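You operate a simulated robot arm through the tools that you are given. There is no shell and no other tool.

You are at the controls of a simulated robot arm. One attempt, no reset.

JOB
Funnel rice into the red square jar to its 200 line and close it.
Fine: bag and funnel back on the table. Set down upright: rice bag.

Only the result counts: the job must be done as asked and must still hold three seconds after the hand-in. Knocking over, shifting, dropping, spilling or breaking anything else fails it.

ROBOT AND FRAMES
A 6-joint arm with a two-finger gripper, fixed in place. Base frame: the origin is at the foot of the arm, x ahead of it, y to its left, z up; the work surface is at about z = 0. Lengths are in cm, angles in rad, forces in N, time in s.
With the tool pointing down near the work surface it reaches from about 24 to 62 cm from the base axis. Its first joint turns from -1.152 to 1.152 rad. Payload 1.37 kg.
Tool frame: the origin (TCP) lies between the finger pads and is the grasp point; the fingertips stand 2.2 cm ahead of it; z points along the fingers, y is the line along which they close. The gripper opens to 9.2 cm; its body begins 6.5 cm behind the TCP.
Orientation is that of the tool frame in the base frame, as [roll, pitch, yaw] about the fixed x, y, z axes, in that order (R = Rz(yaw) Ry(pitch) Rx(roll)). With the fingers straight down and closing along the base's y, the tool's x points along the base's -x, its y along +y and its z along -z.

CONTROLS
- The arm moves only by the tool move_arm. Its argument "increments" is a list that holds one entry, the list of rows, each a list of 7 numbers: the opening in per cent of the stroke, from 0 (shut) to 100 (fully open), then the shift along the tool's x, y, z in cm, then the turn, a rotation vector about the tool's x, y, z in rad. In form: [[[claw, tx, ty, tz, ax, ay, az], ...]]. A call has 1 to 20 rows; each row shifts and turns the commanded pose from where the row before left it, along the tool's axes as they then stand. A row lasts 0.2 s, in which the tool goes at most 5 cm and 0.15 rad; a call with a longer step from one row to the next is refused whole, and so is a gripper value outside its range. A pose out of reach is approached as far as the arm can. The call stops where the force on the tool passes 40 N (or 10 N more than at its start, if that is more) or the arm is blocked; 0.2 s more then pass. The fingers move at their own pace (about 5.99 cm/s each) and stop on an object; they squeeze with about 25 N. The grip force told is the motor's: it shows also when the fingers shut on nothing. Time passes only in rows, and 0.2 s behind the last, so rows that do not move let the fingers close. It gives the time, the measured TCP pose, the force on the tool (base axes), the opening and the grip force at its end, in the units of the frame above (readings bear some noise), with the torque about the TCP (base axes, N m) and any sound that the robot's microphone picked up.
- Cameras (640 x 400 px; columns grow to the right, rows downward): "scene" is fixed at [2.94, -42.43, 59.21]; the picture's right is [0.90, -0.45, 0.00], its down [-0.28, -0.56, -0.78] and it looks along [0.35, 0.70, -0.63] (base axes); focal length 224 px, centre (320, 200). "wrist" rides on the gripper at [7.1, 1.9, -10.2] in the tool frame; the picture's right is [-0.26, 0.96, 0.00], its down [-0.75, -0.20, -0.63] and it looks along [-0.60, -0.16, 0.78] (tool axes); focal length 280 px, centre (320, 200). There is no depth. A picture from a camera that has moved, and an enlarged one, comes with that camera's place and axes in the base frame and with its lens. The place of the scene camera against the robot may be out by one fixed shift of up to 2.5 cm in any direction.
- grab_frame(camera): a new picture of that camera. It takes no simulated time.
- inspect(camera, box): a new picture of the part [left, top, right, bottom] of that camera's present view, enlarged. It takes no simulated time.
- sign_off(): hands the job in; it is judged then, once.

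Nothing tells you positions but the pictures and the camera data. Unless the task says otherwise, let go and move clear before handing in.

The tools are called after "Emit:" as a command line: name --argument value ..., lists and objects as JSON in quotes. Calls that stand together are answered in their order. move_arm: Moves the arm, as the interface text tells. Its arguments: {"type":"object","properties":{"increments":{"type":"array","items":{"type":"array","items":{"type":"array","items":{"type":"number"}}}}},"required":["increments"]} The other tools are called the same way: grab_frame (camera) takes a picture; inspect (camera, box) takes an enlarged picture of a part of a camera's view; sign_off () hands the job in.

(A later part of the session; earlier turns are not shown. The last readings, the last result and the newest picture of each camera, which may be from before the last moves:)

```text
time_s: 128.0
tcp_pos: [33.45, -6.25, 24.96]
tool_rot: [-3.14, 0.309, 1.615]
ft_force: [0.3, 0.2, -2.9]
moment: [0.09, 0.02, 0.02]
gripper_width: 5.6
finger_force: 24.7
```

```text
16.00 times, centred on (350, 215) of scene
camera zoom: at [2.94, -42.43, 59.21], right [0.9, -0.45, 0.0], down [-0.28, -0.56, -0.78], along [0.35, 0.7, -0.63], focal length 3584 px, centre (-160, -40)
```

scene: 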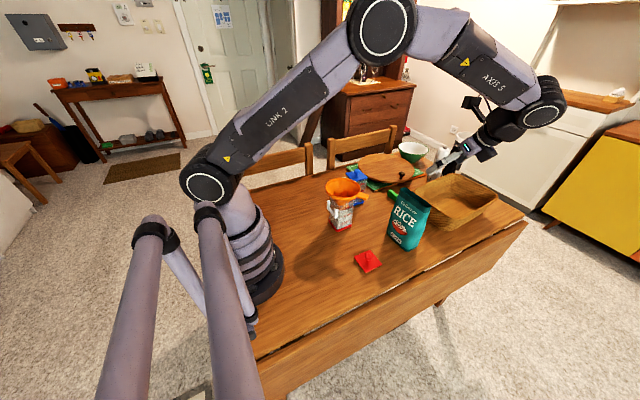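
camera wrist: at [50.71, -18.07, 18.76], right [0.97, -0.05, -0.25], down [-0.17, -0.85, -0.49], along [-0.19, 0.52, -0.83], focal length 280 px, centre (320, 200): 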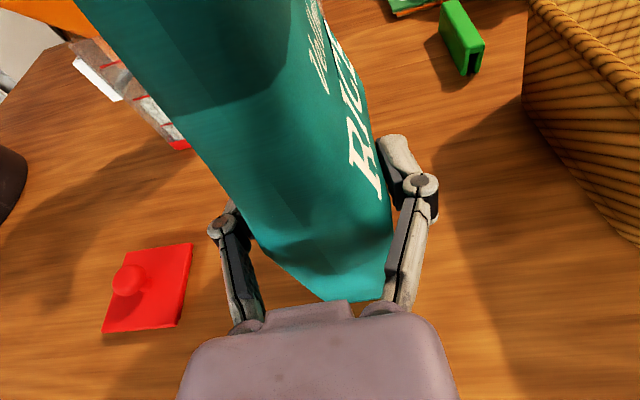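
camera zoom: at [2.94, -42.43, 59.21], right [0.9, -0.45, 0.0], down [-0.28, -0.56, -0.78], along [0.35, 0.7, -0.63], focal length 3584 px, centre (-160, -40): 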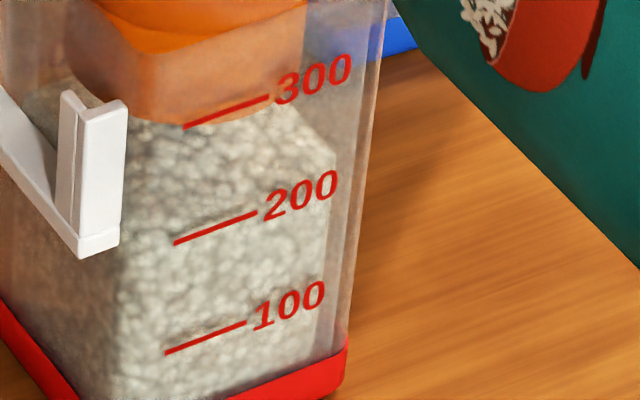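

It's rising by about the amount I wanted, so I'll stop now by tilting back promptly along the reverse path.

Emit:
move_arm --increments '[[[0, -0.293, 0, 0.832, 0, 0.0872, 0], [0, -0.289, 0, 0.779, 0, 0.0872, 0], [0, -0.275, 0, 0.728, 0, 0.0872, 0], [0, -0.26, 0, 0.676, 0, 0.0872, 0], [0, -0.125, 0, 0.335, 0, 0.0436, 0], [0, -0.104, 0, 0.289, 0, 0.0436, 0], [0, -0.104, 0, 0.289, 0, 0.0436, 0], [0, 0, 0, 0, 0, 0, 0]]]'

Emit:
inspect --camera "scene" --box '[325, 165, 385, 225]'

Emit:
inspect --camera "scene" --box '[340, 208, 360, 222]'

```text
time_s: 129.8
tcp_pos: [33.5, -8.24, 21.18]
tool_rot: [-3.14, -0.173, 1.616]
ft_force: [0.6, -0.1, -3.6]
moment: [0.09, 0.03, -0.01]
gripper_width: 5.6
finger_force: 25.3
```

```text
6.67 times, centred on (355, 195) of scene
camera zoom: at [2.94, -42.43, 59.21], right [0.9, -0.45, 0.0], down [-0.28, -0.56, -0.78], along [0.35, 0.7, -0.63], focal length 1493 px, centre (87, 233)
```

zoom: 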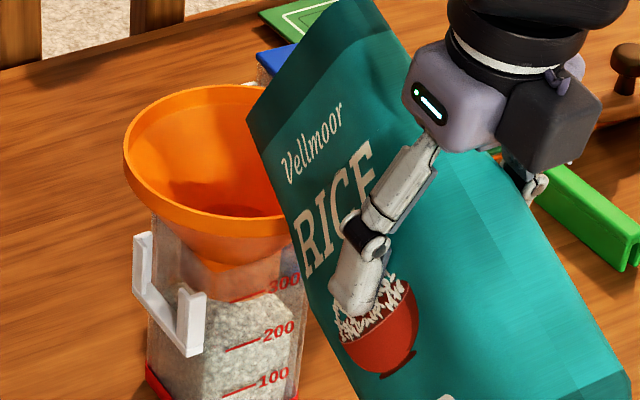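

```text
16.00 times, centred on (350, 215) of scene
camera zoom: at [2.94, -42.43, 59.21], right [0.9, -0.45, 0.0], down [-0.28, -0.56, -0.78], along [0.35, 0.7, -0.63], focal length 3584 px, centre (-160, -40)
```

zoom: 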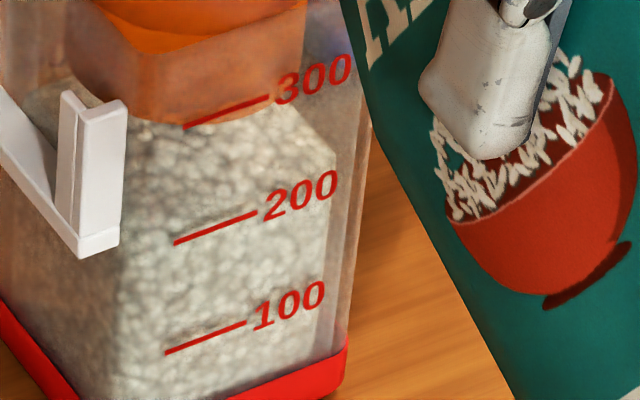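

Flow stopped. I'll return the bag to the upright standoff by the same route.

Emit:
move_arm --increments '[[[0, -0.064, 0, 0.195, 0, 0.0436, 0], [0, -0.064, 0, 0.195, 0, 0.0436, 0], [0, -0.155, 0, 0.193, 0, 0.0436, 0], [0, -0.155, 0, 0.193, 0, 0.0436, 0], [0, 0, 0, 0, 0, 0.0872, 0], [0, 0, 0, 0, 0, 0.0872, 0], [0, -0.15, 0, -0.344, 0, 0, 0], [0, -0.15, 0, -0.344, 0, 0, 0], [0, 0, 0, 0, 0, 0.0873, 0], [0, 0, 0, 0, 0, 0.0873, 0], [0, 0.18, 0, -1.367, 0, 0, 0], [0, 0.18, 0, -1.367, 0, 0, 0], [0, 0.18, 0, -1.367, 0, 0, 0], [0, 0, 0, 0, 0, 0.105, 0], [0, 0, 0, 0, 0, 0.105, 0], [0, 0, 0, 0, 0, 0.105, 0], [0, 0, 0, 0, 0, 0.105, 0], [0, 0, 0, 0, 0, 0.105, 0], [0, 0, 0, 0, 0, 0, 0]]]'

Emit:
inspect --camera "scene" --box '[310, 130, 450, 250]'

Emit:
inspect --camera "scene" --box '[336, 205, 356, 220]'

```text
time_s: 133.8
tcp_pos: [33.58, -11.4, 24.15]
tool_rot: [3.139, -1.222, 1.617]
ft_force: [-0.9, 0.3, -3.5]
moment: [-0.03, 0.02, -0.03]
gripper_width: 5.59
finger_force: 25.3
```

```text
3.33 times, centred on (380, 190) of scene
camera zoom: at [2.94, -42.43, 59.21], right [0.9, -0.45, 0.0], down [-0.28, -0.56, -0.78], along [0.35, 0.7, -0.63], focal length 747 px, centre (120, 233)
```

zoom: 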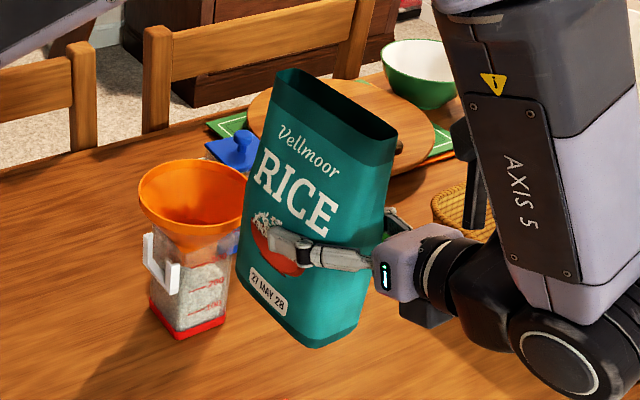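

```text
16.00 times, centred on (346, 212) of scene
camera zoom: at [2.94, -42.43, 59.21], right [0.9, -0.45, 0.0], down [-0.28, -0.56, -0.78], along [0.35, 0.7, -0.63], focal length 3584 px, centre (-96, 0)
```

zoom: 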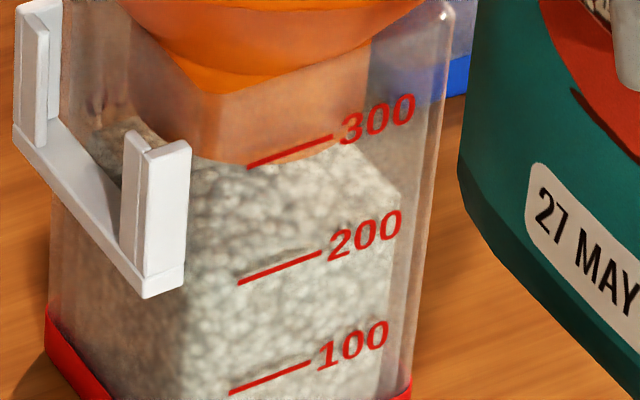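

Front-right corner rose to slightly above 200 and the back rose as well; the mean should be close to 200 now. I'll take the bag back to its spot.

Emit:
move_arm --increments '[[[0, -0.018, 1.4, -0.048, 0, 0, 0], [0, -0.018, 2.0, -0.048, 0, 0, 0], [0, -0.018, 2.5, -0.048, 0, 0, 0], [0, -0.018, 2.5, -0.048, 0, 0, 0], [0, -0.018, 2.5, -0.048, 0, 0, 0], [0, -0.018, 2.5, -0.048, 0, 0, 0], [0, -0.018, 1.57, -0.048, 0, 0, 0], [0, 0, 0, 0, 0, 0, 0], [0, -1.5, 0, 0.55, 0, 0, 0], [0, -2.0, 0, 0.732, 0, 0, 0], [0, -2.0, 0, 0.732, 0, 0, 0], [0, -2.0, 0, 0.732, 0, 0, 0], [0, -2.0, 0, 0.732, 0, 0, 0], [0, -1.5, 0, 0.55, 0, 0, 0], [0, -1.0, 0, 0.366, 0, 0, 0], [0, 0, 0, 0, 0, 0, 0]]]'

Emit:
grab_frame --camera "wrist"

```text
time_s: 137.2
tcp_pos: [48.71, -10.89, 11.46]
tool_rot: [3.139, -1.221, 1.617]
ft_force: [-0.3, 0.2, -3.9]
moment: [-0.07, -0.02, -0.02]
gripper_width: 5.6
finger_force: 25.0
```

```text
taken
camera wrist: at [50.89, -17.88, 21.5], right [0.97, -0.05, -0.25], down [-0.17, -0.85, -0.49], along [-0.19, 0.52, -0.83], focal length 280 px, centre (320, 200)
```

wrist: 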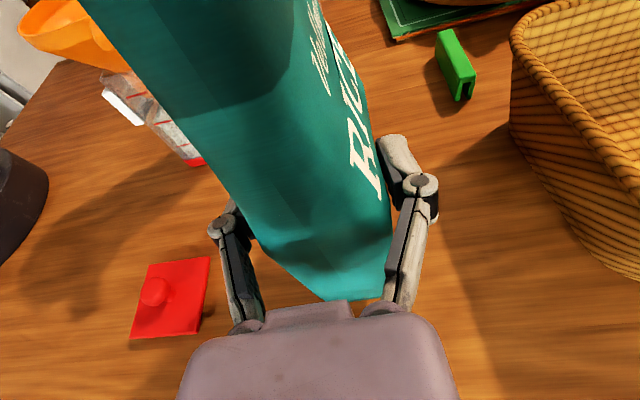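

Emit:
move_arm --increments '[[[0, -0.7, 0, 0.256, 0, 0, 0], [0, -0.7, 0, 0.256, 0, 0, 0], [0, -0.5, 0, 0.183, 0, 0, 0], [0, -0.3, 0, 0.11, 0, 0, 0], [0, 0, 0, 0, 0, 0, 0]]]'

Emit:
move_arm --increments '[[[0, -0.14, 0, 0.052, 0, 0, 0], [0, 0, 0, 0, 0, 0, 0]]]'

Emit:
move_arm --increments '[[[0, -0.1, 0, 0.037, 0, 0, 0], [0, 0, 0, 0, 0, 0, 0]]]'

Emit:
move_arm --increments '[[[0, -0.1, 0, 0.037, 0, 0, 0], [0, 0, 0, 0, 0, 0, 0]]]'

```text
time_s: 138.4
tcp_pos: [48.62, -10.99, 9.09]
tool_rot: [-3.142, -1.222, 1.617]
ft_force: [-0.1, 0.5, -3.3]
moment: [-0.05, -0.02, 0.0]
gripper_width: 5.6
finger_force: 24.5
```

```text
time_s: 139.0
tcp_pos: [48.67, -11.05, 8.84]
tool_rot: [3.141, -1.221, 1.615]
ft_force: [0.0, 0.0, -2.7]
moment: [-0.05, 0.0, 0.03]
gripper_width: 5.6
finger_force: 24.4
```

```text
time_s: 139.6
tcp_pos: [48.67, -10.98, 8.78]
tool_rot: [3.142, -1.22, 1.619]
ft_force: [-0.8, -0.5, -3.1]
moment: [-0.05, 0.03, -0.03]
gripper_width: 5.58
finger_force: 25.0
```

```text
time_s: 140.2
tcp_pos: [48.64, -10.99, 8.8]
tool_rot: [3.14, -1.222, 1.619]
ft_force: [-4.5, -0.5, 6.6]
moment: [-0.32, 0.24, -0.11]
gripper_width: 5.59
finger_force: 24.9
```

Contact with the table (+6.6 N). I'll ease off a hair, open, and then rise.

Emit:
move_arm --increments '[[[0, 0.05, 0, -0.018, 0, 0, 0], [0, 0, 0, 0, 0, 0, 0], [62, 0, 0, 0, 0, 0, 0], [66, 0, 0, 0, 0, 0, 0], [72, 0, 0, 0, 0, 0, 0], [82, 0, 0, 0, 0, 0, 0], [100, 0, 0, 0, 0, 0, 0], [100, 0, 0, 0, 0, 0, 0]]]'

Emit:
grab_frame --camera "wrist"

Emit:
inspect --camera "scene" --box '[370, 170, 490, 260]'

```text
time_s: 142.0
tcp_pos: [48.75, -11.02, 8.84]
tool_rot: [3.14, -1.223, 1.617]
ft_force: [0.5, 0.6, -0.8]
moment: [-0.04, -0.01, 0.03]
gripper_width: 9.2
finger_force: 0.1
```

```text
taken
camera wrist: at [50.92, -17.96, 18.81], right [0.97, -0.05, -0.25], down [-0.17, -0.85, -0.49], along [-0.19, 0.52, -0.83], focal length 280 px, centre (320, 200)
```

wrist: 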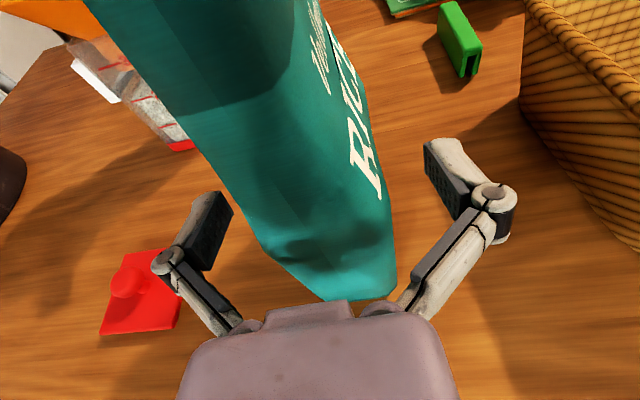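

```text
4.44 times, centred on (430, 215) of scene
camera zoom: at [2.94, -42.43, 59.21], right [0.9, -0.45, 0.0], down [-0.28, -0.56, -0.78], along [0.35, 0.7, -0.63], focal length 996 px, centre (-169, 133)
```

zoom: 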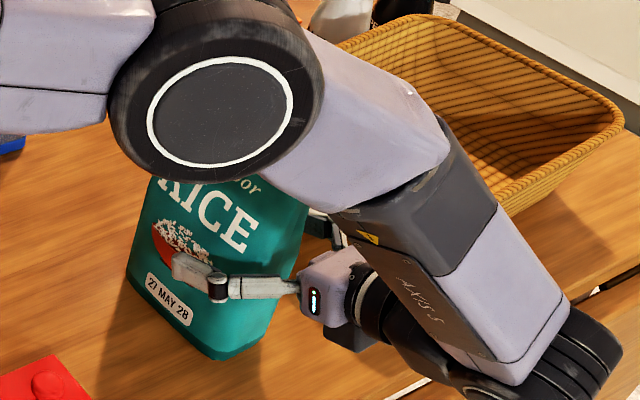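

Bag standing. I'll rise to z ≈ 16.8, the same viewpoint as before, to compare the jar level directly.

Emit:
move_arm --increments '[[[100, 0.94, 0, -0.343, 0, 0, 0], [100, 1.878, 0, -0.687, 0, 0, 0], [100, 1.878, 0, -0.687, 0, 0, 0], [100, 1.878, 0, -0.687, 0, 0, 0], [100, 0.94, 0, -0.343, 0, 0, 0], [100, 0, 0, 0, 0, 0, 0]]]'

Emit:
inspect --camera "wrist" --box '[145, 90, 275, 195]'

Emit:
inspect --camera "wrist" --box '[185, 110, 250, 165]'

Emit:
grab_frame --camera "wrist"

```text
time_s: 143.4
tcp_pos: [48.67, -10.96, 16.97]
tool_rot: [-3.141, -1.221, 1.617]
ft_force: [-0.2, 0.4, -0.1]
moment: [-0.01, -0.01, -0.02]
gripper_width: 9.21
finger_force: 0.2
```

```text
3.81 times, centred on (210, 142) of wrist
camera zoom: at [50.92, -17.9, 26.89], right [0.97, -0.05, -0.25], down [-0.17, -0.85, -0.49], along [-0.19, 0.52, -0.83], focal length 1068 px, centre (739, 419)
```

zoom: 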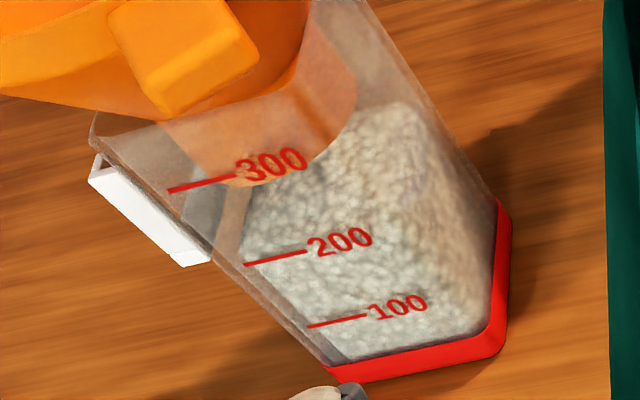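

```text
7.27 times, centred on (218, 138) of wrist
camera zoom: at [50.92, -17.9, 26.89], right [0.97, -0.05, -0.25], down [-0.17, -0.85, -0.49], along [-0.19, 0.52, -0.83], focal length 2039 px, centre (1066, 654)
```

zoom: 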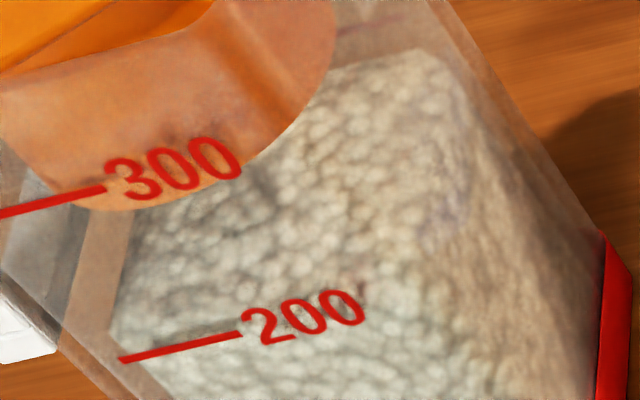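

```text
taken
camera wrist: at [50.92, -17.9, 26.89], right [0.97, -0.05, -0.25], down [-0.17, -0.85, -0.49], along [-0.19, 0.52, -0.83], focal length 280 px, centre (320, 200)
```

wrist: 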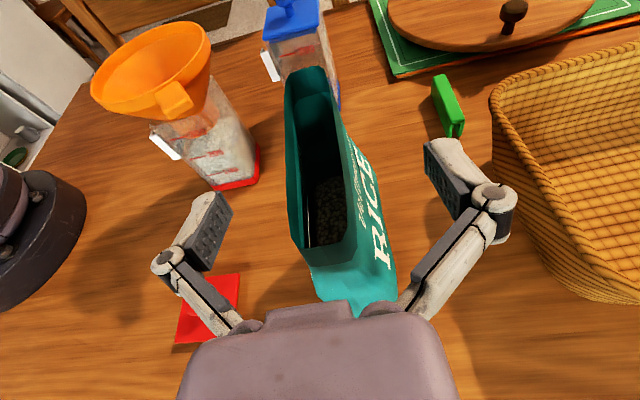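

Level is now about 200–210 around the walls, so that's the fill done. Next I'll return to the funnel tab: rise, pitch the tool down, yaw, and move over.

Emit:
move_arm --increments '[[[100, 1.99, 0, -0.728, 0, 0, 0], [100, 1.99, 0, -0.728, 0, 0, 0], [100, 1.99, 0, -0.728, 0, 0, 0], [100, 1.99, 0, -0.728, 0, 0, 0], [100, 1.99, 0, -0.728, 0, 0, 0], [100, 1.99, 0, -0.728, 0, 0, 0], [100, 0, 0, 0, 0, 0, 0]]]'

Emit:
move_arm --increments '[[[100, 0, 0, 0, 0, -0.1358, 0], [100, 0, 0, 0, 0, -0.1358, 0], [100, 0, 0, 0, 0, -0.1358, 0], [100, 0, 0, 0, 0, -0.1358, 0], [100, 0, 0, 0, 0, -0.1358, 0], [100, 0, 0, 0, 0, -0.1358, 0], [100, 0, 0, 0, 0, -0.1358, 0], [100, 0, 0, 0, 0, -0.1358, 0], [100, 0, 0, 0, 0, -0.1346, 0], [100, 0, 0, 0, 0, 0, -0.127], [100, 0, 0, 0, 0, 0, -0.127], [100, 0, 0, 0, 0, 0, -0.127], [100, 0, 0, 0, 0, 0, -0.127], [100, 0, 0, 0, 0, 0, 0]]]'

Emit:
grab_frame --camera "scene"

```text
time_s: 145.0
tcp_pos: [48.64, -11.06, 29.47]
tool_rot: [3.141, -1.222, 1.617]
ft_force: [-0.2, 0.1, 0.4]
moment: [0.03, 0.01, 0.03]
gripper_width: 9.21
finger_force: 0.1
```

```text
time_s: 148.0
tcp_pos: [48.71, -10.93, 29.53]
tool_rot: [3.142, -0.001, 2.126]
ft_force: [-0.8, 0.5, -0.3]
moment: [-0.03, 0.01, -0.01]
gripper_width: 9.2
finger_force: 0.1
```

```text
taken
```

scene: 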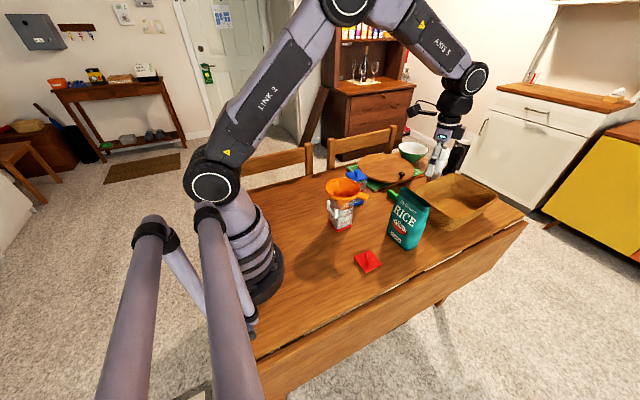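

Emit:
move_arm --increments '[[[100, 2.99, -0.734, 0.3, 0, 0, 0], [100, 2.99, -0.734, 0.3, 0, 0, 0], [100, 2.99, -0.734, 0.3, 0, 0, 0], [100, 2.99, -0.734, 0.3, 0, 0, 0], [70, 2.99, -0.734, 0.3, 0, 0, 0], [50, 0, 0, 2.0, 0, 0, 0], [50, 0, 0, 2.0, 0, 0, 0], [50, 0, 0, 0, 0, 0, 0]]]'

Emit:
grab_frame --camera "wrist"

Emit:
inspect --camera "scene" --box '[310, 150, 390, 240]'

```text
time_s: 149.8
tcp_pos: [37.61, -0.22, 23.91]
tool_rot: [-3.141, -0.002, 2.125]
ft_force: [-0.1, -0.4, 0.8]
moment: [0.0, 0.01, -0.01]
gripper_width: 4.6
finger_force: 0.0
```

```text
taken
camera wrist: at [35.5, 6.8, 33.88], right [0.96, 0.28, 0.0], down [0.22, -0.75, 0.62], along [0.18, -0.6, -0.78], focal length 280 px, centre (320, 200)
```

wrist: 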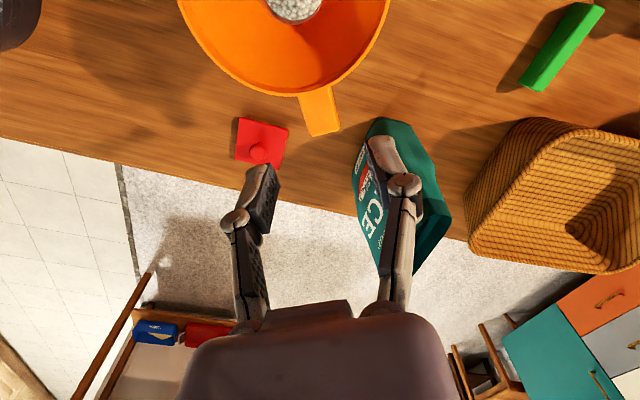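

```text
4.44 times, centred on (350, 195) of scene
camera zoom: at [2.94, -42.43, 59.21], right [0.9, -0.45, 0.0], down [-0.28, -0.56, -0.78], along [0.35, 0.7, -0.63], focal length 996 px, centre (187, 222)
```

zoom: 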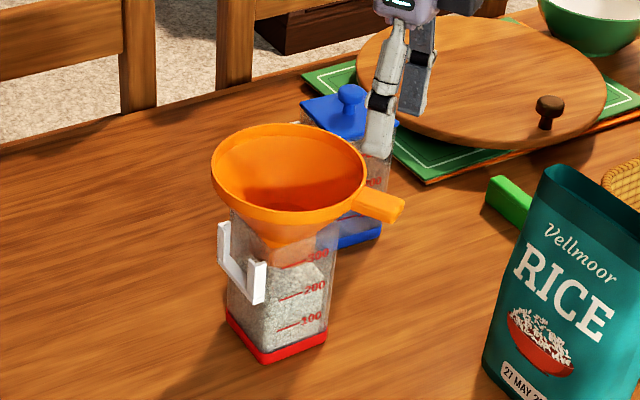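

Aligned as before. I'll descend, grip the tab, and lift.

Emit:
move_arm --increments '[[[50, 0, 0, 2.0, 0, 0, 0], [50, 0, 0, 2.0, 0, 0, 0], [50, 0, 0, 2.0, 0, 0, 0], [50, 0, 0, 1.5, 0, 0, 0], [50, 0, 0, 0.85, 0, 0, 0], [50, 0, 0, 0, 0, 0, 0], [40, 0, 0, 0, 0, 0, 0], [32, 0, 0, 0, 0, 0, 0], [26, 0, 0, 0, 0, 0, 0], [22, 0, 0, 0, 0, 0, 0], [10, 0, 0, 0, 0, 0, 0], [0, 0, 0, 0, 0, 0, 0], [0, 0, 0, 0, 0, 0, 0]]]'

Emit:
inspect --camera "scene" --box '[310, 170, 390, 240]'

Emit:
grab_frame --camera "wrist"

```text
time_s: 152.6
tcp_pos: [37.74, -0.28, 15.54]
tool_rot: [-3.141, -0.001, 2.125]
ft_force: [-1.6, -2.0, 0.3]
moment: [0.06, 0.06, 0.12]
gripper_width: 2.0
finger_force: 25.1
```

```text
5.71 times, centred on (350, 205) of scene
camera zoom: at [2.94, -42.43, 59.21], right [0.9, -0.45, 0.0], down [-0.28, -0.56, -0.78], along [0.35, 0.7, -0.63], focal length 1280 px, centre (149, 171)
```

zoom: 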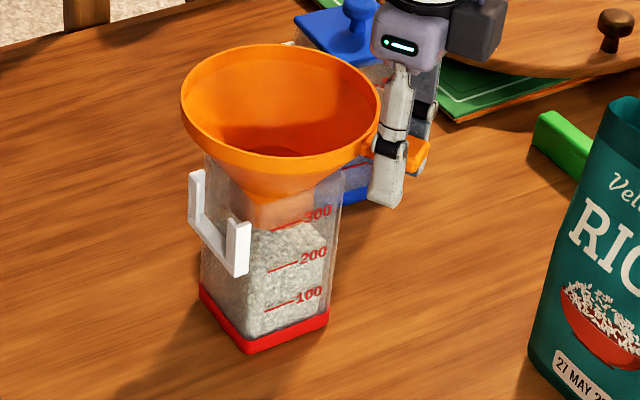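

```text
taken
camera wrist: at [35.65, 6.86, 25.61], right [0.96, 0.28, 0.0], down [0.22, -0.75, 0.62], along [0.18, -0.6, -0.78], focal length 280 px, centre (320, 200)
```

wrist: 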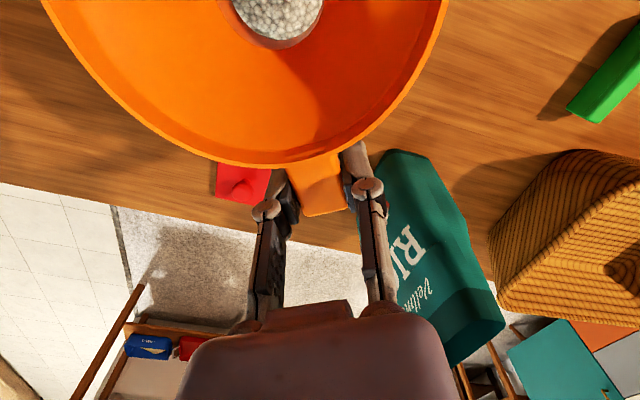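

Emit:
move_arm --increments '[[[0, 0, 0, -0.2, 0, 0, 0], [0, 0, 0, -0.3, 0, 0, 0], [0, 0, 0, -0.5, 0, 0, 0], [0, 0, 0, -0.5, 0, 0, 0], [0, 0, 0, -0.7, 0, 0, 0], [0, 0, 0, -1.0, 0, 0, 0], [0, 0, 0, -1.2, 0, 0, 0], [0, 0, 0, -1.3, 0, 0, 0], [0, 0, 0, -0.9, 0, 0, 0], [0, 0, 0, 0, 0, 0, 0]]]'

Emit:
inspect --camera "scene" --box '[310, 150, 390, 240]'

Emit:
inspect --camera "scene" --box '[336, 198, 356, 213]'

Emit:
inspect --camera "scene" --box '[338, 205, 358, 220]'

```text
time_s: 154.8
tcp_pos: [37.8, -0.3, 22.3]
tool_rot: [-3.141, 0.001, 2.125]
ft_force: [0.0, 1.1, -0.5]
moment: [-0.03, -0.02, -0.01]
gripper_width: 1.99
finger_force: 24.7
```

```text
4.44 times, centred on (350, 195) of scene
camera zoom: at [2.94, -42.43, 59.21], right [0.9, -0.45, 0.0], down [-0.28, -0.56, -0.78], along [0.35, 0.7, -0.63], focal length 996 px, centre (187, 222)
```

zoom: 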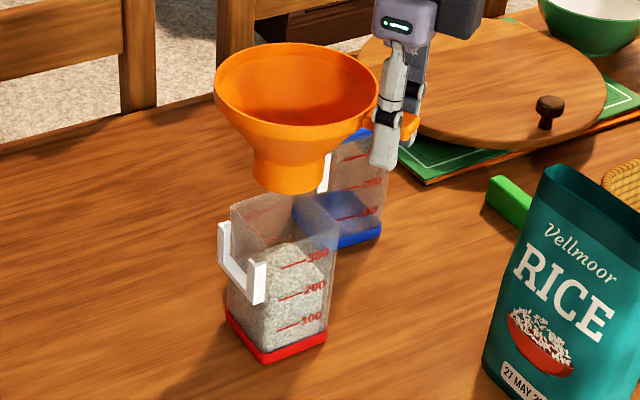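

```text
16.00 times, centred on (346, 206) of scene
camera zoom: at [2.94, -42.43, 59.21], right [0.9, -0.45, 0.0], down [-0.28, -0.56, -0.78], along [0.35, 0.7, -0.63], focal length 3584 px, centre (-96, 112)
```

zoom: 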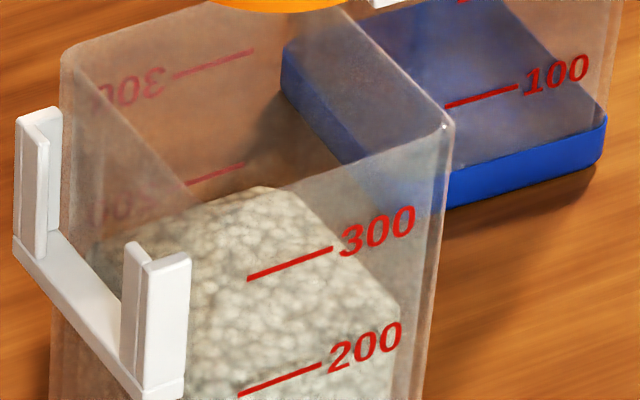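

```text
16.00 times, centred on (348, 212) of scene
camera zoom: at [2.94, -42.43, 59.21], right [0.9, -0.45, 0.0], down [-0.28, -0.56, -0.78], along [0.35, 0.7, -0.63], focal length 3584 px, centre (-128, 0)
```

zoom: 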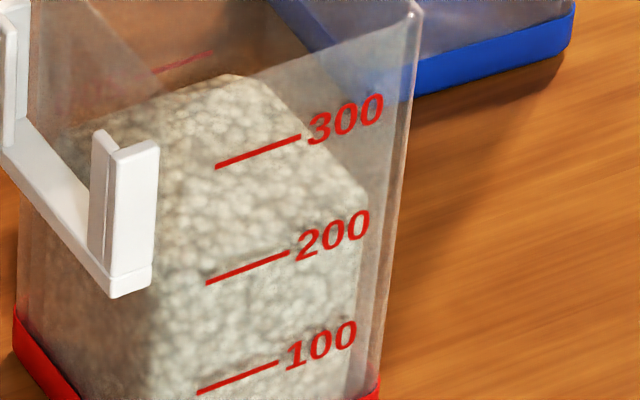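

The rice now sits at about 182 at the back, 208–213 at the front, around 200 on average. I'll take the funnel back to its original place on the table.

Emit:
move_arm --increments '[[[0, 2.0, 0.05, 0, 0, 0, 0], [0, 3.0, 0.07, 0, 0, 0, 0], [0, 3.5, 0.08, 0, 0, 0, 0], [0, 3.5, 0.08, 0, 0, 0, 0], [0, 3.3, 0.07, 0, 0, 0, 0], [0, 2.56, 0.06, 0, 0, 0, 0], [0, 0, 0, 0, 0, 0, 0], [0, 0, 0, 2.0, 0, 0, 0], [0, 0, 0, 2.5, 0, 0, 0], [0, 0, 0, 2.5, 0, 0, 0], [0, 0, 0, 2.5, 0, 0, 0], [0, 0, 0, 2.5, 0, 0, 0], [0, 0, 0, 1.5, 0, 0, 0], [0, 0, 0, 0, 0, 0, 0]]]'

Emit:
inspect --camera "scene" --box '[270, 150, 370, 230]'

Emit:
grab_frame --camera "wrist"

```text
time_s: 157.8
tcp_pos: [28.71, 15.12, 8.74]
tool_rot: [3.141, 0.0, 2.125]
ft_force: [-0.3, -0.7, -0.8]
moment: [-0.02, 0.0, -0.01]
gripper_width: 2.0
finger_force: 25.3
```

```text
5.00 times, centred on (320, 190) of scene
camera zoom: at [2.94, -42.43, 59.21], right [0.9, -0.45, 0.0], down [-0.28, -0.56, -0.78], along [0.35, 0.7, -0.63], focal length 1120 px, centre (320, 250)
```

zoom: 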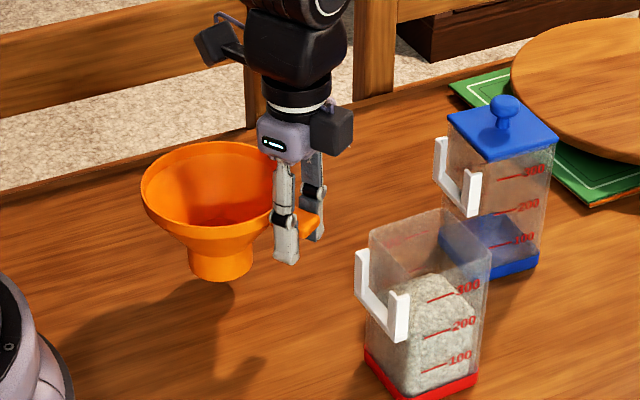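

```text
taken
camera wrist: at [26.56, 22.26, 18.85], right [0.96, 0.28, 0.0], down [0.22, -0.75, 0.62], along [0.18, -0.6, -0.78], focal length 280 px, centre (320, 200)
```

wrist: 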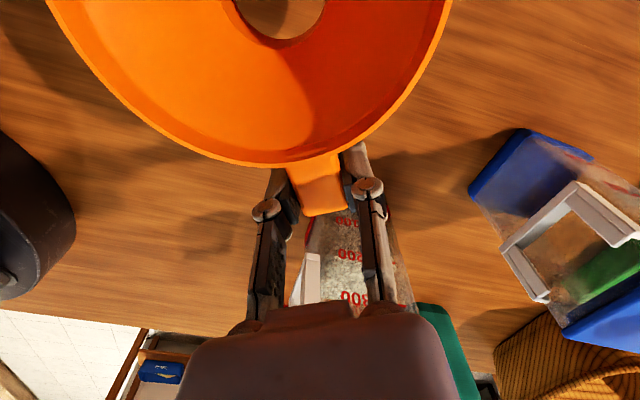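

Good position, about 2 cm above the table. I'll lower slowly until contact.

Emit:
move_arm --increments '[[[0, 0, 0, 0.6, 0, 0, 0], [0, 0, 0, 0.6, 0, 0, 0], [0, 0, 0, 0.5, 0, 0, 0], [0, 0, 0, 0.2, 0, 0, 0], [0, 0, 0, 0, 0, 0, 0]]]'

Emit:
move_arm --increments '[[[0, 0, 0, 0.1, 0, 0, 0], [0, 0, 0, 0, 0, 0, 0]]]'

Emit:
move_arm --increments '[[[0, 0, 0, 0.1, 0, 0, 0], [0, 0, 0, 0, 0, 0, 0]]]'

```text
time_s: 159.0
tcp_pos: [28.71, 15.24, 6.93]
tool_rot: [-3.141, -0.001, 2.123]
ft_force: [0.3, 1.0, -0.1]
moment: [-0.02, 0.01, -0.02]
gripper_width: 2.02
finger_force: 24.8
```

```text
time_s: 159.6
tcp_pos: [28.75, 15.24, 6.77]
tool_rot: [-3.142, 0.002, 2.124]
ft_force: [-0.3, 0.3, -0.8]
moment: [-0.05, 0.0, -0.02]
gripper_width: 2.03
finger_force: 25.5
```

```text
time_s: 160.2
tcp_pos: [28.66, 15.21, 6.62]
tool_rot: [3.14, -0.001, 2.124]
ft_force: [-1.3, -1.3, 3.7]
moment: [0.1, 0.12, 0.03]
gripper_width: 2.03
finger_force: 25.6
```

Contact (3.7 N). I'll open gently and retreat upward.

Emit:
move_arm --increments '[[[24, 0, 0, 0, 0, 0, 0], [28, 0, 0, 0, 0, 0, 0], [34, 0, 0, 0, 0, 0, 0], [42, 0, 0, 0, 0, 0, 0], [50, 0, 0, 0, 0, 0, 0], [50, 0, 0, -0.5, 0, 0, 0], [50, 0, 0, -1.5, 0, 0, 0], [50, 0, 0, -2.5, 0, 0, 0], [50, 0, 0, -3.5, 0, 0, 0], [50, 0, 0, -4.0, 0, 0, 0], [50, 0, 0, -4.0, 0, 0, 0], [50, 0, 0, -4.0, 0, 0, 0], [50, 0, 0, 0, 0, 0, 0]]]'

Emit:
grab_frame --camera "wrist"

Emit:
inspect --camera "scene" --box '[270, 150, 370, 230]'

```text
time_s: 163.0
tcp_pos: [28.77, 15.18, 26.77]
tool_rot: [-3.141, 0.001, 2.125]
ft_force: [0.0, 0.2, 0.2]
moment: [-0.05, -0.02, 0.02]
gripper_width: 4.6
finger_force: 0.2
```

```text
taken
camera wrist: at [26.7, 22.29, 36.82], right [0.96, 0.28, 0.0], down [0.22, -0.75, 0.62], along [0.18, -0.6, -0.78], focal length 280 px, centre (320, 200)
```

wrist: 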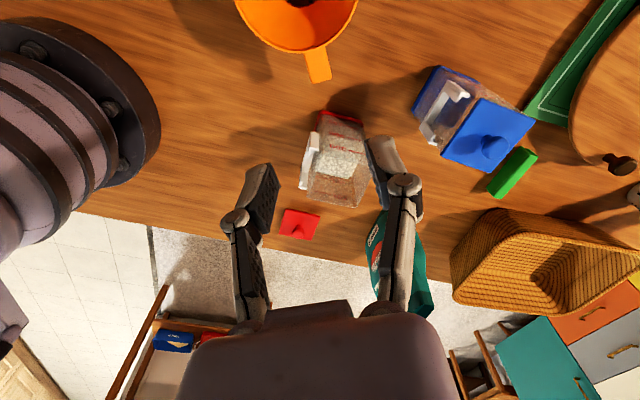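

```text
5.00 times, centred on (320, 190) of scene
camera zoom: at [2.94, -42.43, 59.21], right [0.9, -0.45, 0.0], down [-0.28, -0.56, -0.78], along [0.35, 0.7, -0.63], focal length 1120 px, centre (320, 250)
```

zoom: 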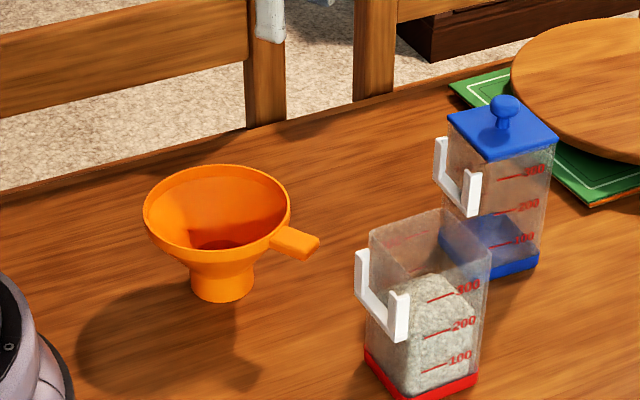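

The funnel stands upright on the table. Now I'll view the open jar from the wrist for level and exact pose.

Emit:
inspect --camera "wrist" --box '[285, 95, 385, 220]'

Emit:
inspect --camera "wrist" --box '[270, 195, 330, 245]'

```text
3.20 times, centred on (335, 158) of wrist
camera zoom: at [26.7, 22.29, 36.82], right [0.96, 0.28, 0.0], down [0.22, -0.75, 0.62], along [0.18, -0.6, -0.78], focal length 897 px, centre (272, 336)
```

zoom: 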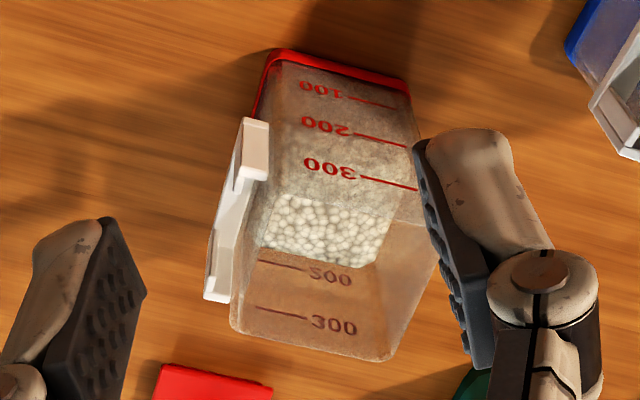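

```text
8.00 times, centred on (300, 220) of wrist
camera zoom: at [26.7, 22.29, 36.82], right [0.96, 0.28, 0.0], down [0.22, -0.75, 0.62], along [0.18, -0.6, -0.78], focal length 2243 px, centre (480, 40)
```

zoom: 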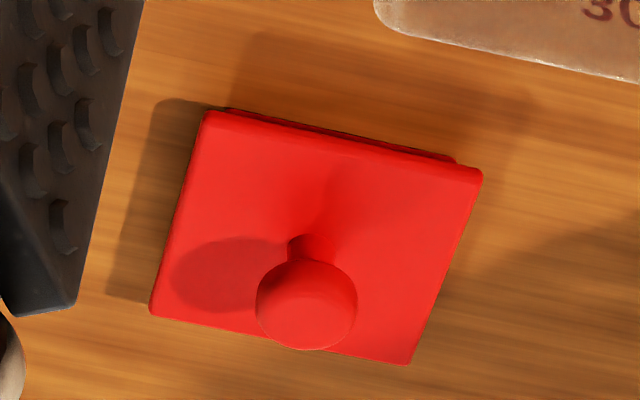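

From this angle I can compare the rice edge with the 200 line on the inside of the front wall directly. Zooming in more.

Emit:
inspect --camera "wrist" --box '[305, 145, 361, 190]'

Emit:
inspect --camera "wrist" --box '[305, 110, 361, 160]'

```text
8.89 times, centred on (333, 168) of wrist
camera zoom: at [26.7, 22.29, 36.82], right [0.96, 0.28, 0.0], down [0.22, -0.75, 0.62], along [0.18, -0.6, -0.78], focal length 2492 px, centre (204, 489)
```

zoom: 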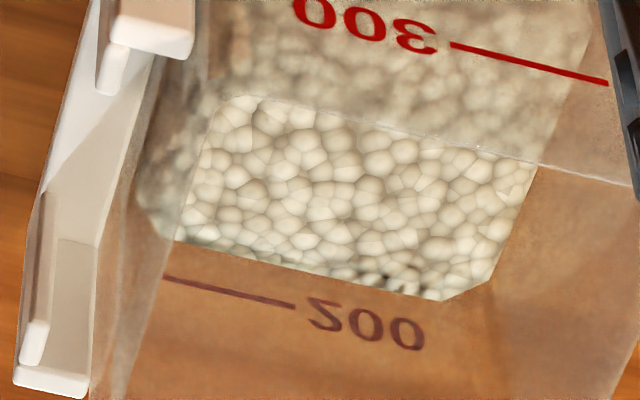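

```text
8.00 times, centred on (333, 135) of wrist
camera zoom: at [26.7, 22.29, 36.82], right [0.96, 0.28, 0.0], down [0.22, -0.75, 0.62], along [0.18, -0.6, -0.78], focal length 2243 px, centre (216, 720)
```

zoom: 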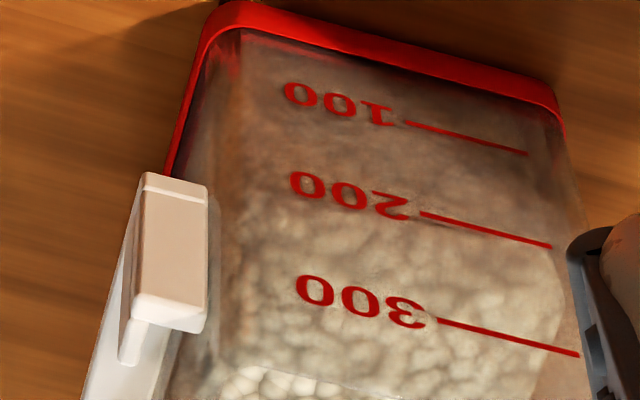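

By triangulating the inside and outside views, the level comes out very near 200 all round. Now for the lid. I'll turn the tool to face squarely (yaw π) and take an overhead look at the jar to get its exact position and rotation.

Emit:
move_arm --increments '[[[50, 0, 0, -1.0, 0, 0, -0.1452], [50, 0, 0, -1.0, 0, 0, -0.1452], [50, 0, 0, -1.0, 0, 0, -0.1452], [50, 0, 0, 0, 0, 0, -0.1452], [50, 0, 0, 0, 0, 0, -0.1452], [50, 0, 0, 0, 0, 0, -0.1452], [50, 0, 0, 0, 0, 0, -0.1454], [50, -1.33, -3.05, 0, 0, 0, 0], [50, -1.33, -3.05, 0, 0, 0, 0], [50, -1.33, -3.05, 0, 0, 0, 0], [50, -1.33, -3.05, 0, 0, 0, 0], [50, 0, 0, 0, 0, 0, 0]]]'

Emit:
grab_frame --camera "wrist"

Emit:
inspect --camera "wrist" --box '[270, 0, 410, 110]'

```text
time_s: 165.6
tcp_pos: [34.05, 2.93, 29.77]
tool_rot: [3.14, 0.0, 3.141]
ft_force: [-0.7, -0.8, 0.0]
moment: [-0.02, 0.0, 0.0]
gripper_width: 4.62
finger_force: 0.2
```

```text
taken
camera wrist: at [27.03, 4.88, 39.75], right [0.26, 0.97, 0.0], down [0.75, -0.2, 0.63], along [0.6, -0.16, -0.78], focal length 280 px, centre (320, 200)
```

wrist: 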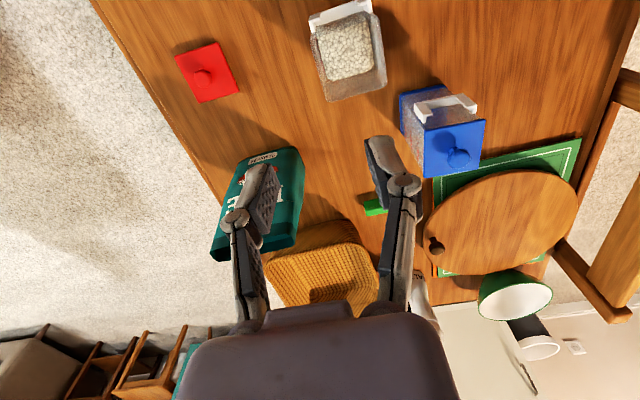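

```text
3.64 times, centred on (340, 55) of wrist
camera zoom: at [27.03, 4.88, 39.75], right [0.26, 0.97, 0.0], down [0.75, -0.2, 0.63], along [0.6, -0.16, -0.78], focal length 1020 px, centre (247, 727)
```

zoom: 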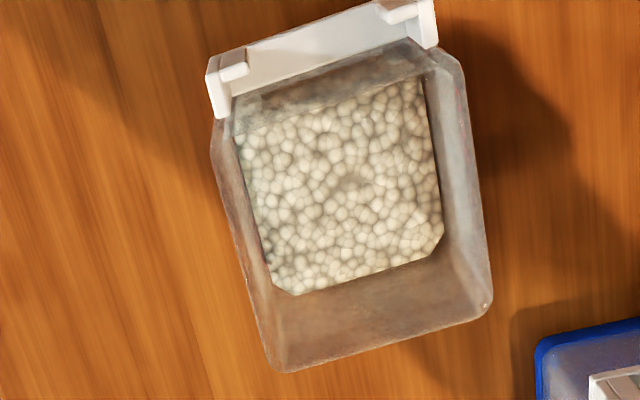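

The rice surface is nearly flat, and the jar sits at about (33.7, 6.0) with a small yaw of about 1.5–2°. Next I'll move above the lid's knob.

Emit:
move_arm --increments '[[[50, 0.25, -3.66, 0, 0, 0, 0], [50, 0.25, -3.66, 0, 0, 0, 0], [50, 0.25, -3.66, 0, 0, 0, 0], [50, 0.25, -3.66, 0, 0, 0, 0], [50, 0, 0, 3.5, 0, 0, 0], [50, 0, 0, 3.5, 0, 0, 0], [50, 0, 0, 3.5, 0, 0, 0], [50, 0, 0, 3.0, 0, 0, 0], [50, 0, 0, 0, 0, 0, 0]]]'

Emit:
grab_frame --camera "wrist"

Emit:
inspect --camera "scene" --box '[330, 210, 410, 285]'

```text
time_s: 167.6
tcp_pos: [32.71, -11.57, 16.04]
tool_rot: [3.141, 0.001, 3.141]
ft_force: [0.7, -0.7, -0.1]
moment: [0.0, 0.0, 0.01]
gripper_width: 4.6
finger_force: 0.0
```

```text
taken
camera wrist: at [25.72, -9.65, 26.1], right [0.26, 0.96, 0.0], down [0.75, -0.21, 0.63], along [0.6, -0.16, -0.78], focal length 280 px, centre (320, 200)
```

wrist: 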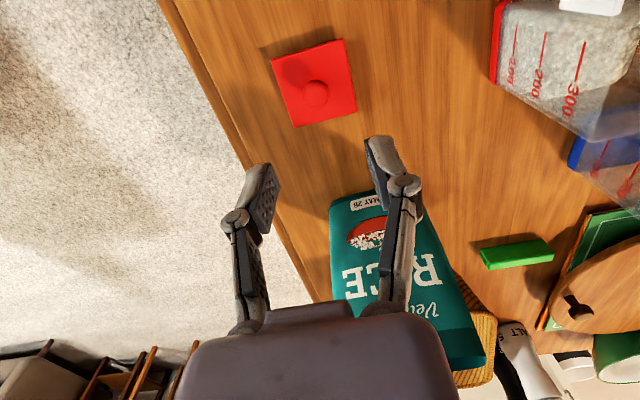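

```text
5.33 times, centred on (370, 248) of scene
camera zoom: at [2.94, -42.43, 59.21], right [0.9, -0.45, 0.0], down [-0.28, -0.56, -0.78], along [0.35, 0.7, -0.63], focal length 1195 px, centre (53, -53)
```

zoom: 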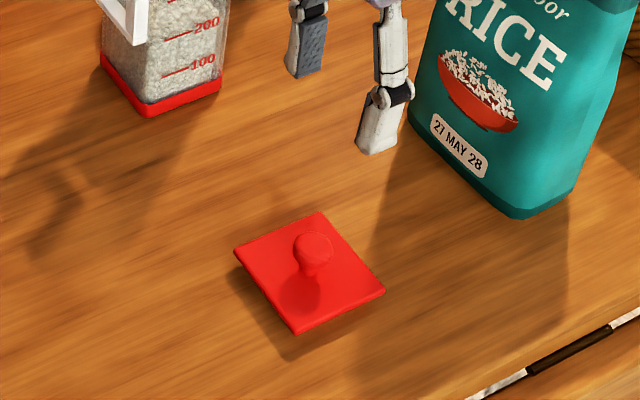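

Emit:
inspect --camera "wrist" --box '[260, 30, 370, 135]'

```text
3.81 times, centred on (315, 82) of wrist
camera zoom: at [25.72, -9.65, 26.1], right [0.26, 0.96, 0.0], down [0.75, -0.21, 0.63], along [0.6, -0.16, -0.78], focal length 1068 px, centre (339, 648)
```

zoom: 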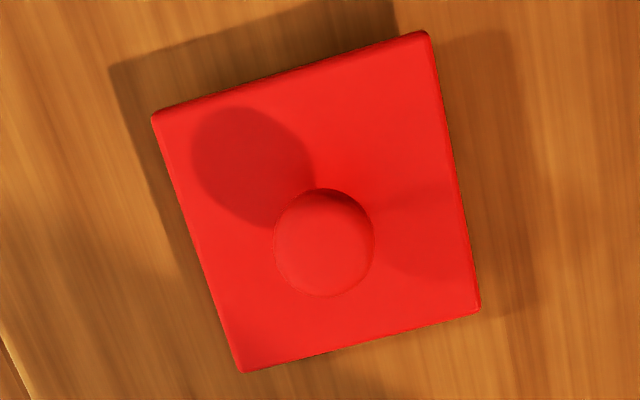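

The knob is about 0.1 cm in +x and 0.38 cm in -y from directly under the TCP. I'll correct, descend part-way, and recheck.

Emit:
move_arm --increments '[[[50, -0.1, -0.36, 1.5, 0, 0, 0], [50, 0, 0, 2.5, 0, 0, 0], [50, 0, 0, 2.5, 0, 0, 0], [50, 0, 0, 1.8, 0, 0, 0], [50, 0, 0, 0, 0, 0, 0]]]'

Emit:
grab_frame --camera "wrist"

Emit:
inspect --camera "wrist" --box '[240, 70, 400, 190]'

Emit:
inspect --camera "scene" --box '[330, 220, 410, 285]'

```text
time_s: 168.8
tcp_pos: [33.03, -11.99, 7.8]
tool_rot: [3.141, -0.001, -3.142]
ft_force: [0.5, 0.2, 0.0]
moment: [0.01, 0.01, -0.02]
gripper_width: 4.58
finger_force: 0.1
```

```text
taken
camera wrist: at [26.01, -10.0, 17.83], right [0.26, 0.96, 0.0], down [0.75, -0.2, 0.63], along [0.6, -0.16, -0.78], focal length 280 px, centre (320, 200)
```

wrist: 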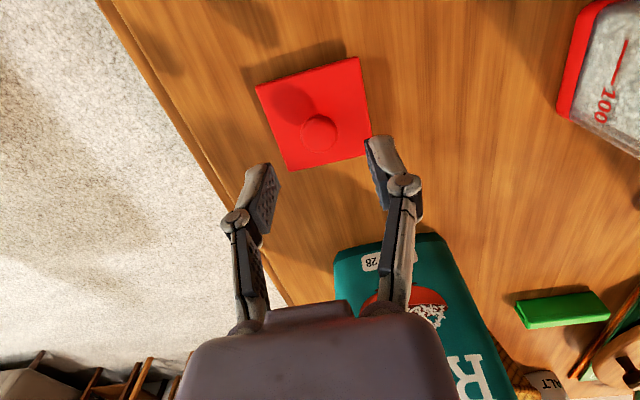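

```text
3.33 times, centred on (320, 130) of wrist
camera zoom: at [26.01, -10.0, 17.83], right [0.26, 0.96, 0.0], down [0.75, -0.2, 0.63], along [0.6, -0.16, -0.78], focal length 935 px, centre (320, 433)
```

zoom: 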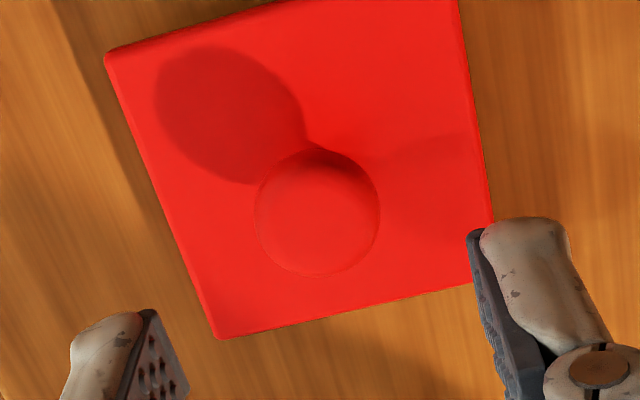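

```text
6.15 times, centred on (370, 252) of scene
camera zoom: at [2.94, -42.43, 59.21], right [0.9, -0.45, 0.0], down [-0.28, -0.56, -0.78], along [0.35, 0.7, -0.63], focal length 1379 px, centre (12, -123)
```

zoom: 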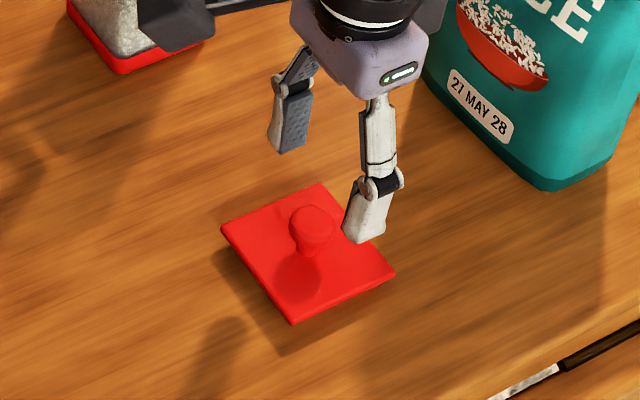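

Well centred. I'll descend so the fingertips stop just above the lid plate, then close on the knob.

Emit:
move_arm --increments '[[[50, 0.08, 0, 1.5, 0, 0, 0], [50, 0, 0, 1.2, 0, 0, 0], [50, 0, 0, 0.9, 0, 0, 0], [50, 0, 0, 0.5, 0, 0, 0], [50, 0, 0, 0, 0, 0, 0]]]'

Emit:
grab_frame --camera "wrist"

Emit:
inspect --camera "scene" --box '[330, 220, 410, 285]'

```text
time_s: 170.0
tcp_pos: [33.13, -11.95, 3.7]
tool_rot: [-3.14, -0.001, -3.141]
ft_force: [-0.8, -0.4, 0.0]
moment: [0.02, -0.03, 0.0]
gripper_width: 4.6
finger_force: 0.0
```

```text
taken
camera wrist: at [25.95, -9.97, 13.81], right [0.26, 0.96, 0.0], down [0.75, -0.21, 0.63], along [0.6, -0.16, -0.78], focal length 280 px, centre (320, 200)
```

wrist: 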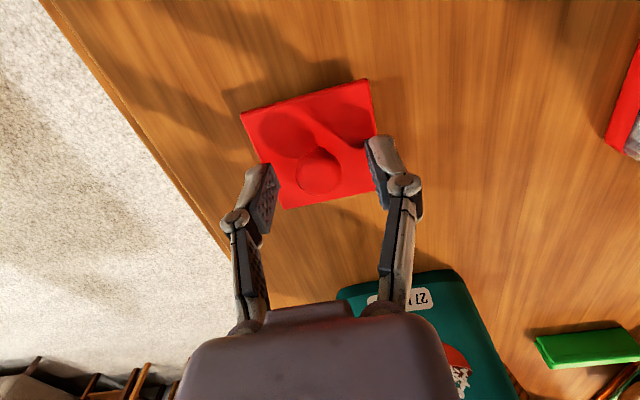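

```text
6.15 times, centred on (370, 252) of scene
camera zoom: at [2.94, -42.43, 59.21], right [0.9, -0.45, 0.0], down [-0.28, -0.56, -0.78], along [0.35, 0.7, -0.63], focal length 1379 px, centre (12, -123)
```

zoom: 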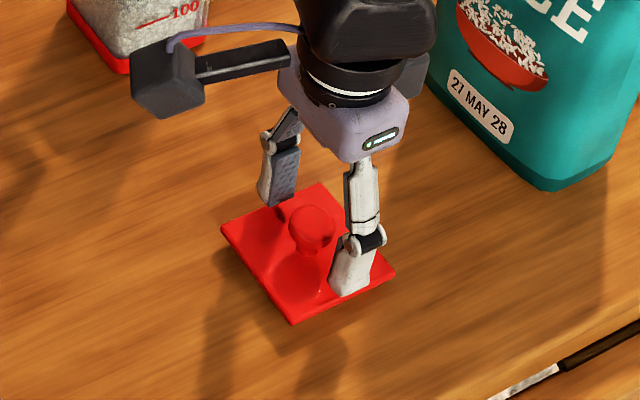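

Emit:
move_arm --increments '[[[40, 0, 0, 0, 0, 0, 0], [32, 0, 0, 0, 0, 0, 0], [27, 0, 0, 0, 0, 0, 0], [23, 0, 0, 0, 0, 0, 0], [15, 0, 0, 0, 0, 0, 0], [0, 0, 0, 0, 0, 0, 0], [0, 0, 0, 0, 0, 0, 0]]]'

Emit:
inspect --camera "wrist" --box '[220, 60, 420, 220]'

Emit:
inspect --camera "scene" --box '[330, 220, 410, 285]'

```text
time_s: 171.6
tcp_pos: [33.05, -11.96, 3.77]
tool_rot: [3.141, 0.0, -3.141]
ft_force: [-0.7, -0.3, 2.2]
moment: [0.01, 0.01, 0.01]
gripper_width: 1.79
finger_force: 25.1
```

```text
2.50 times, centred on (320, 140) of wrist
camera zoom: at [25.95, -9.98, 13.82], right [0.26, 0.96, 0.0], down [0.75, -0.2, 0.63], along [0.6, -0.16, -0.78], focal length 701 px, centre (320, 350)
```

zoom: 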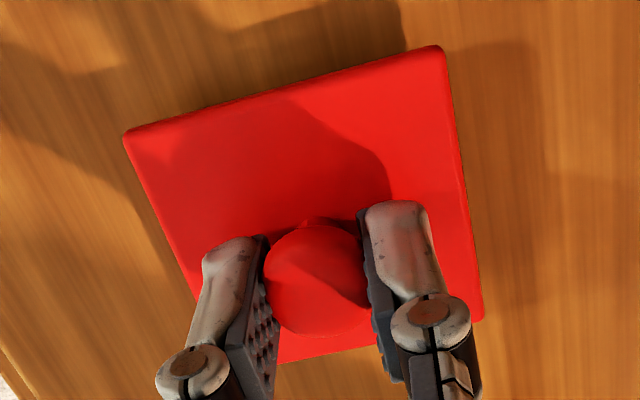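

```text
6.15 times, centred on (370, 252) of scene
camera zoom: at [2.94, -42.43, 59.21], right [0.9, -0.45, 0.0], down [-0.28, -0.56, -0.78], along [0.35, 0.7, -0.63], focal length 1379 px, centre (12, -123)
```

zoom: 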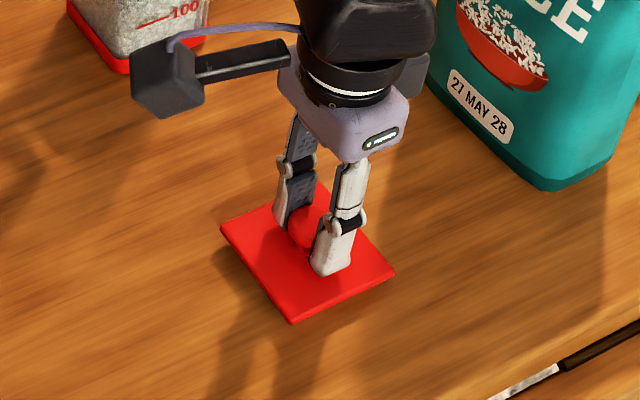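

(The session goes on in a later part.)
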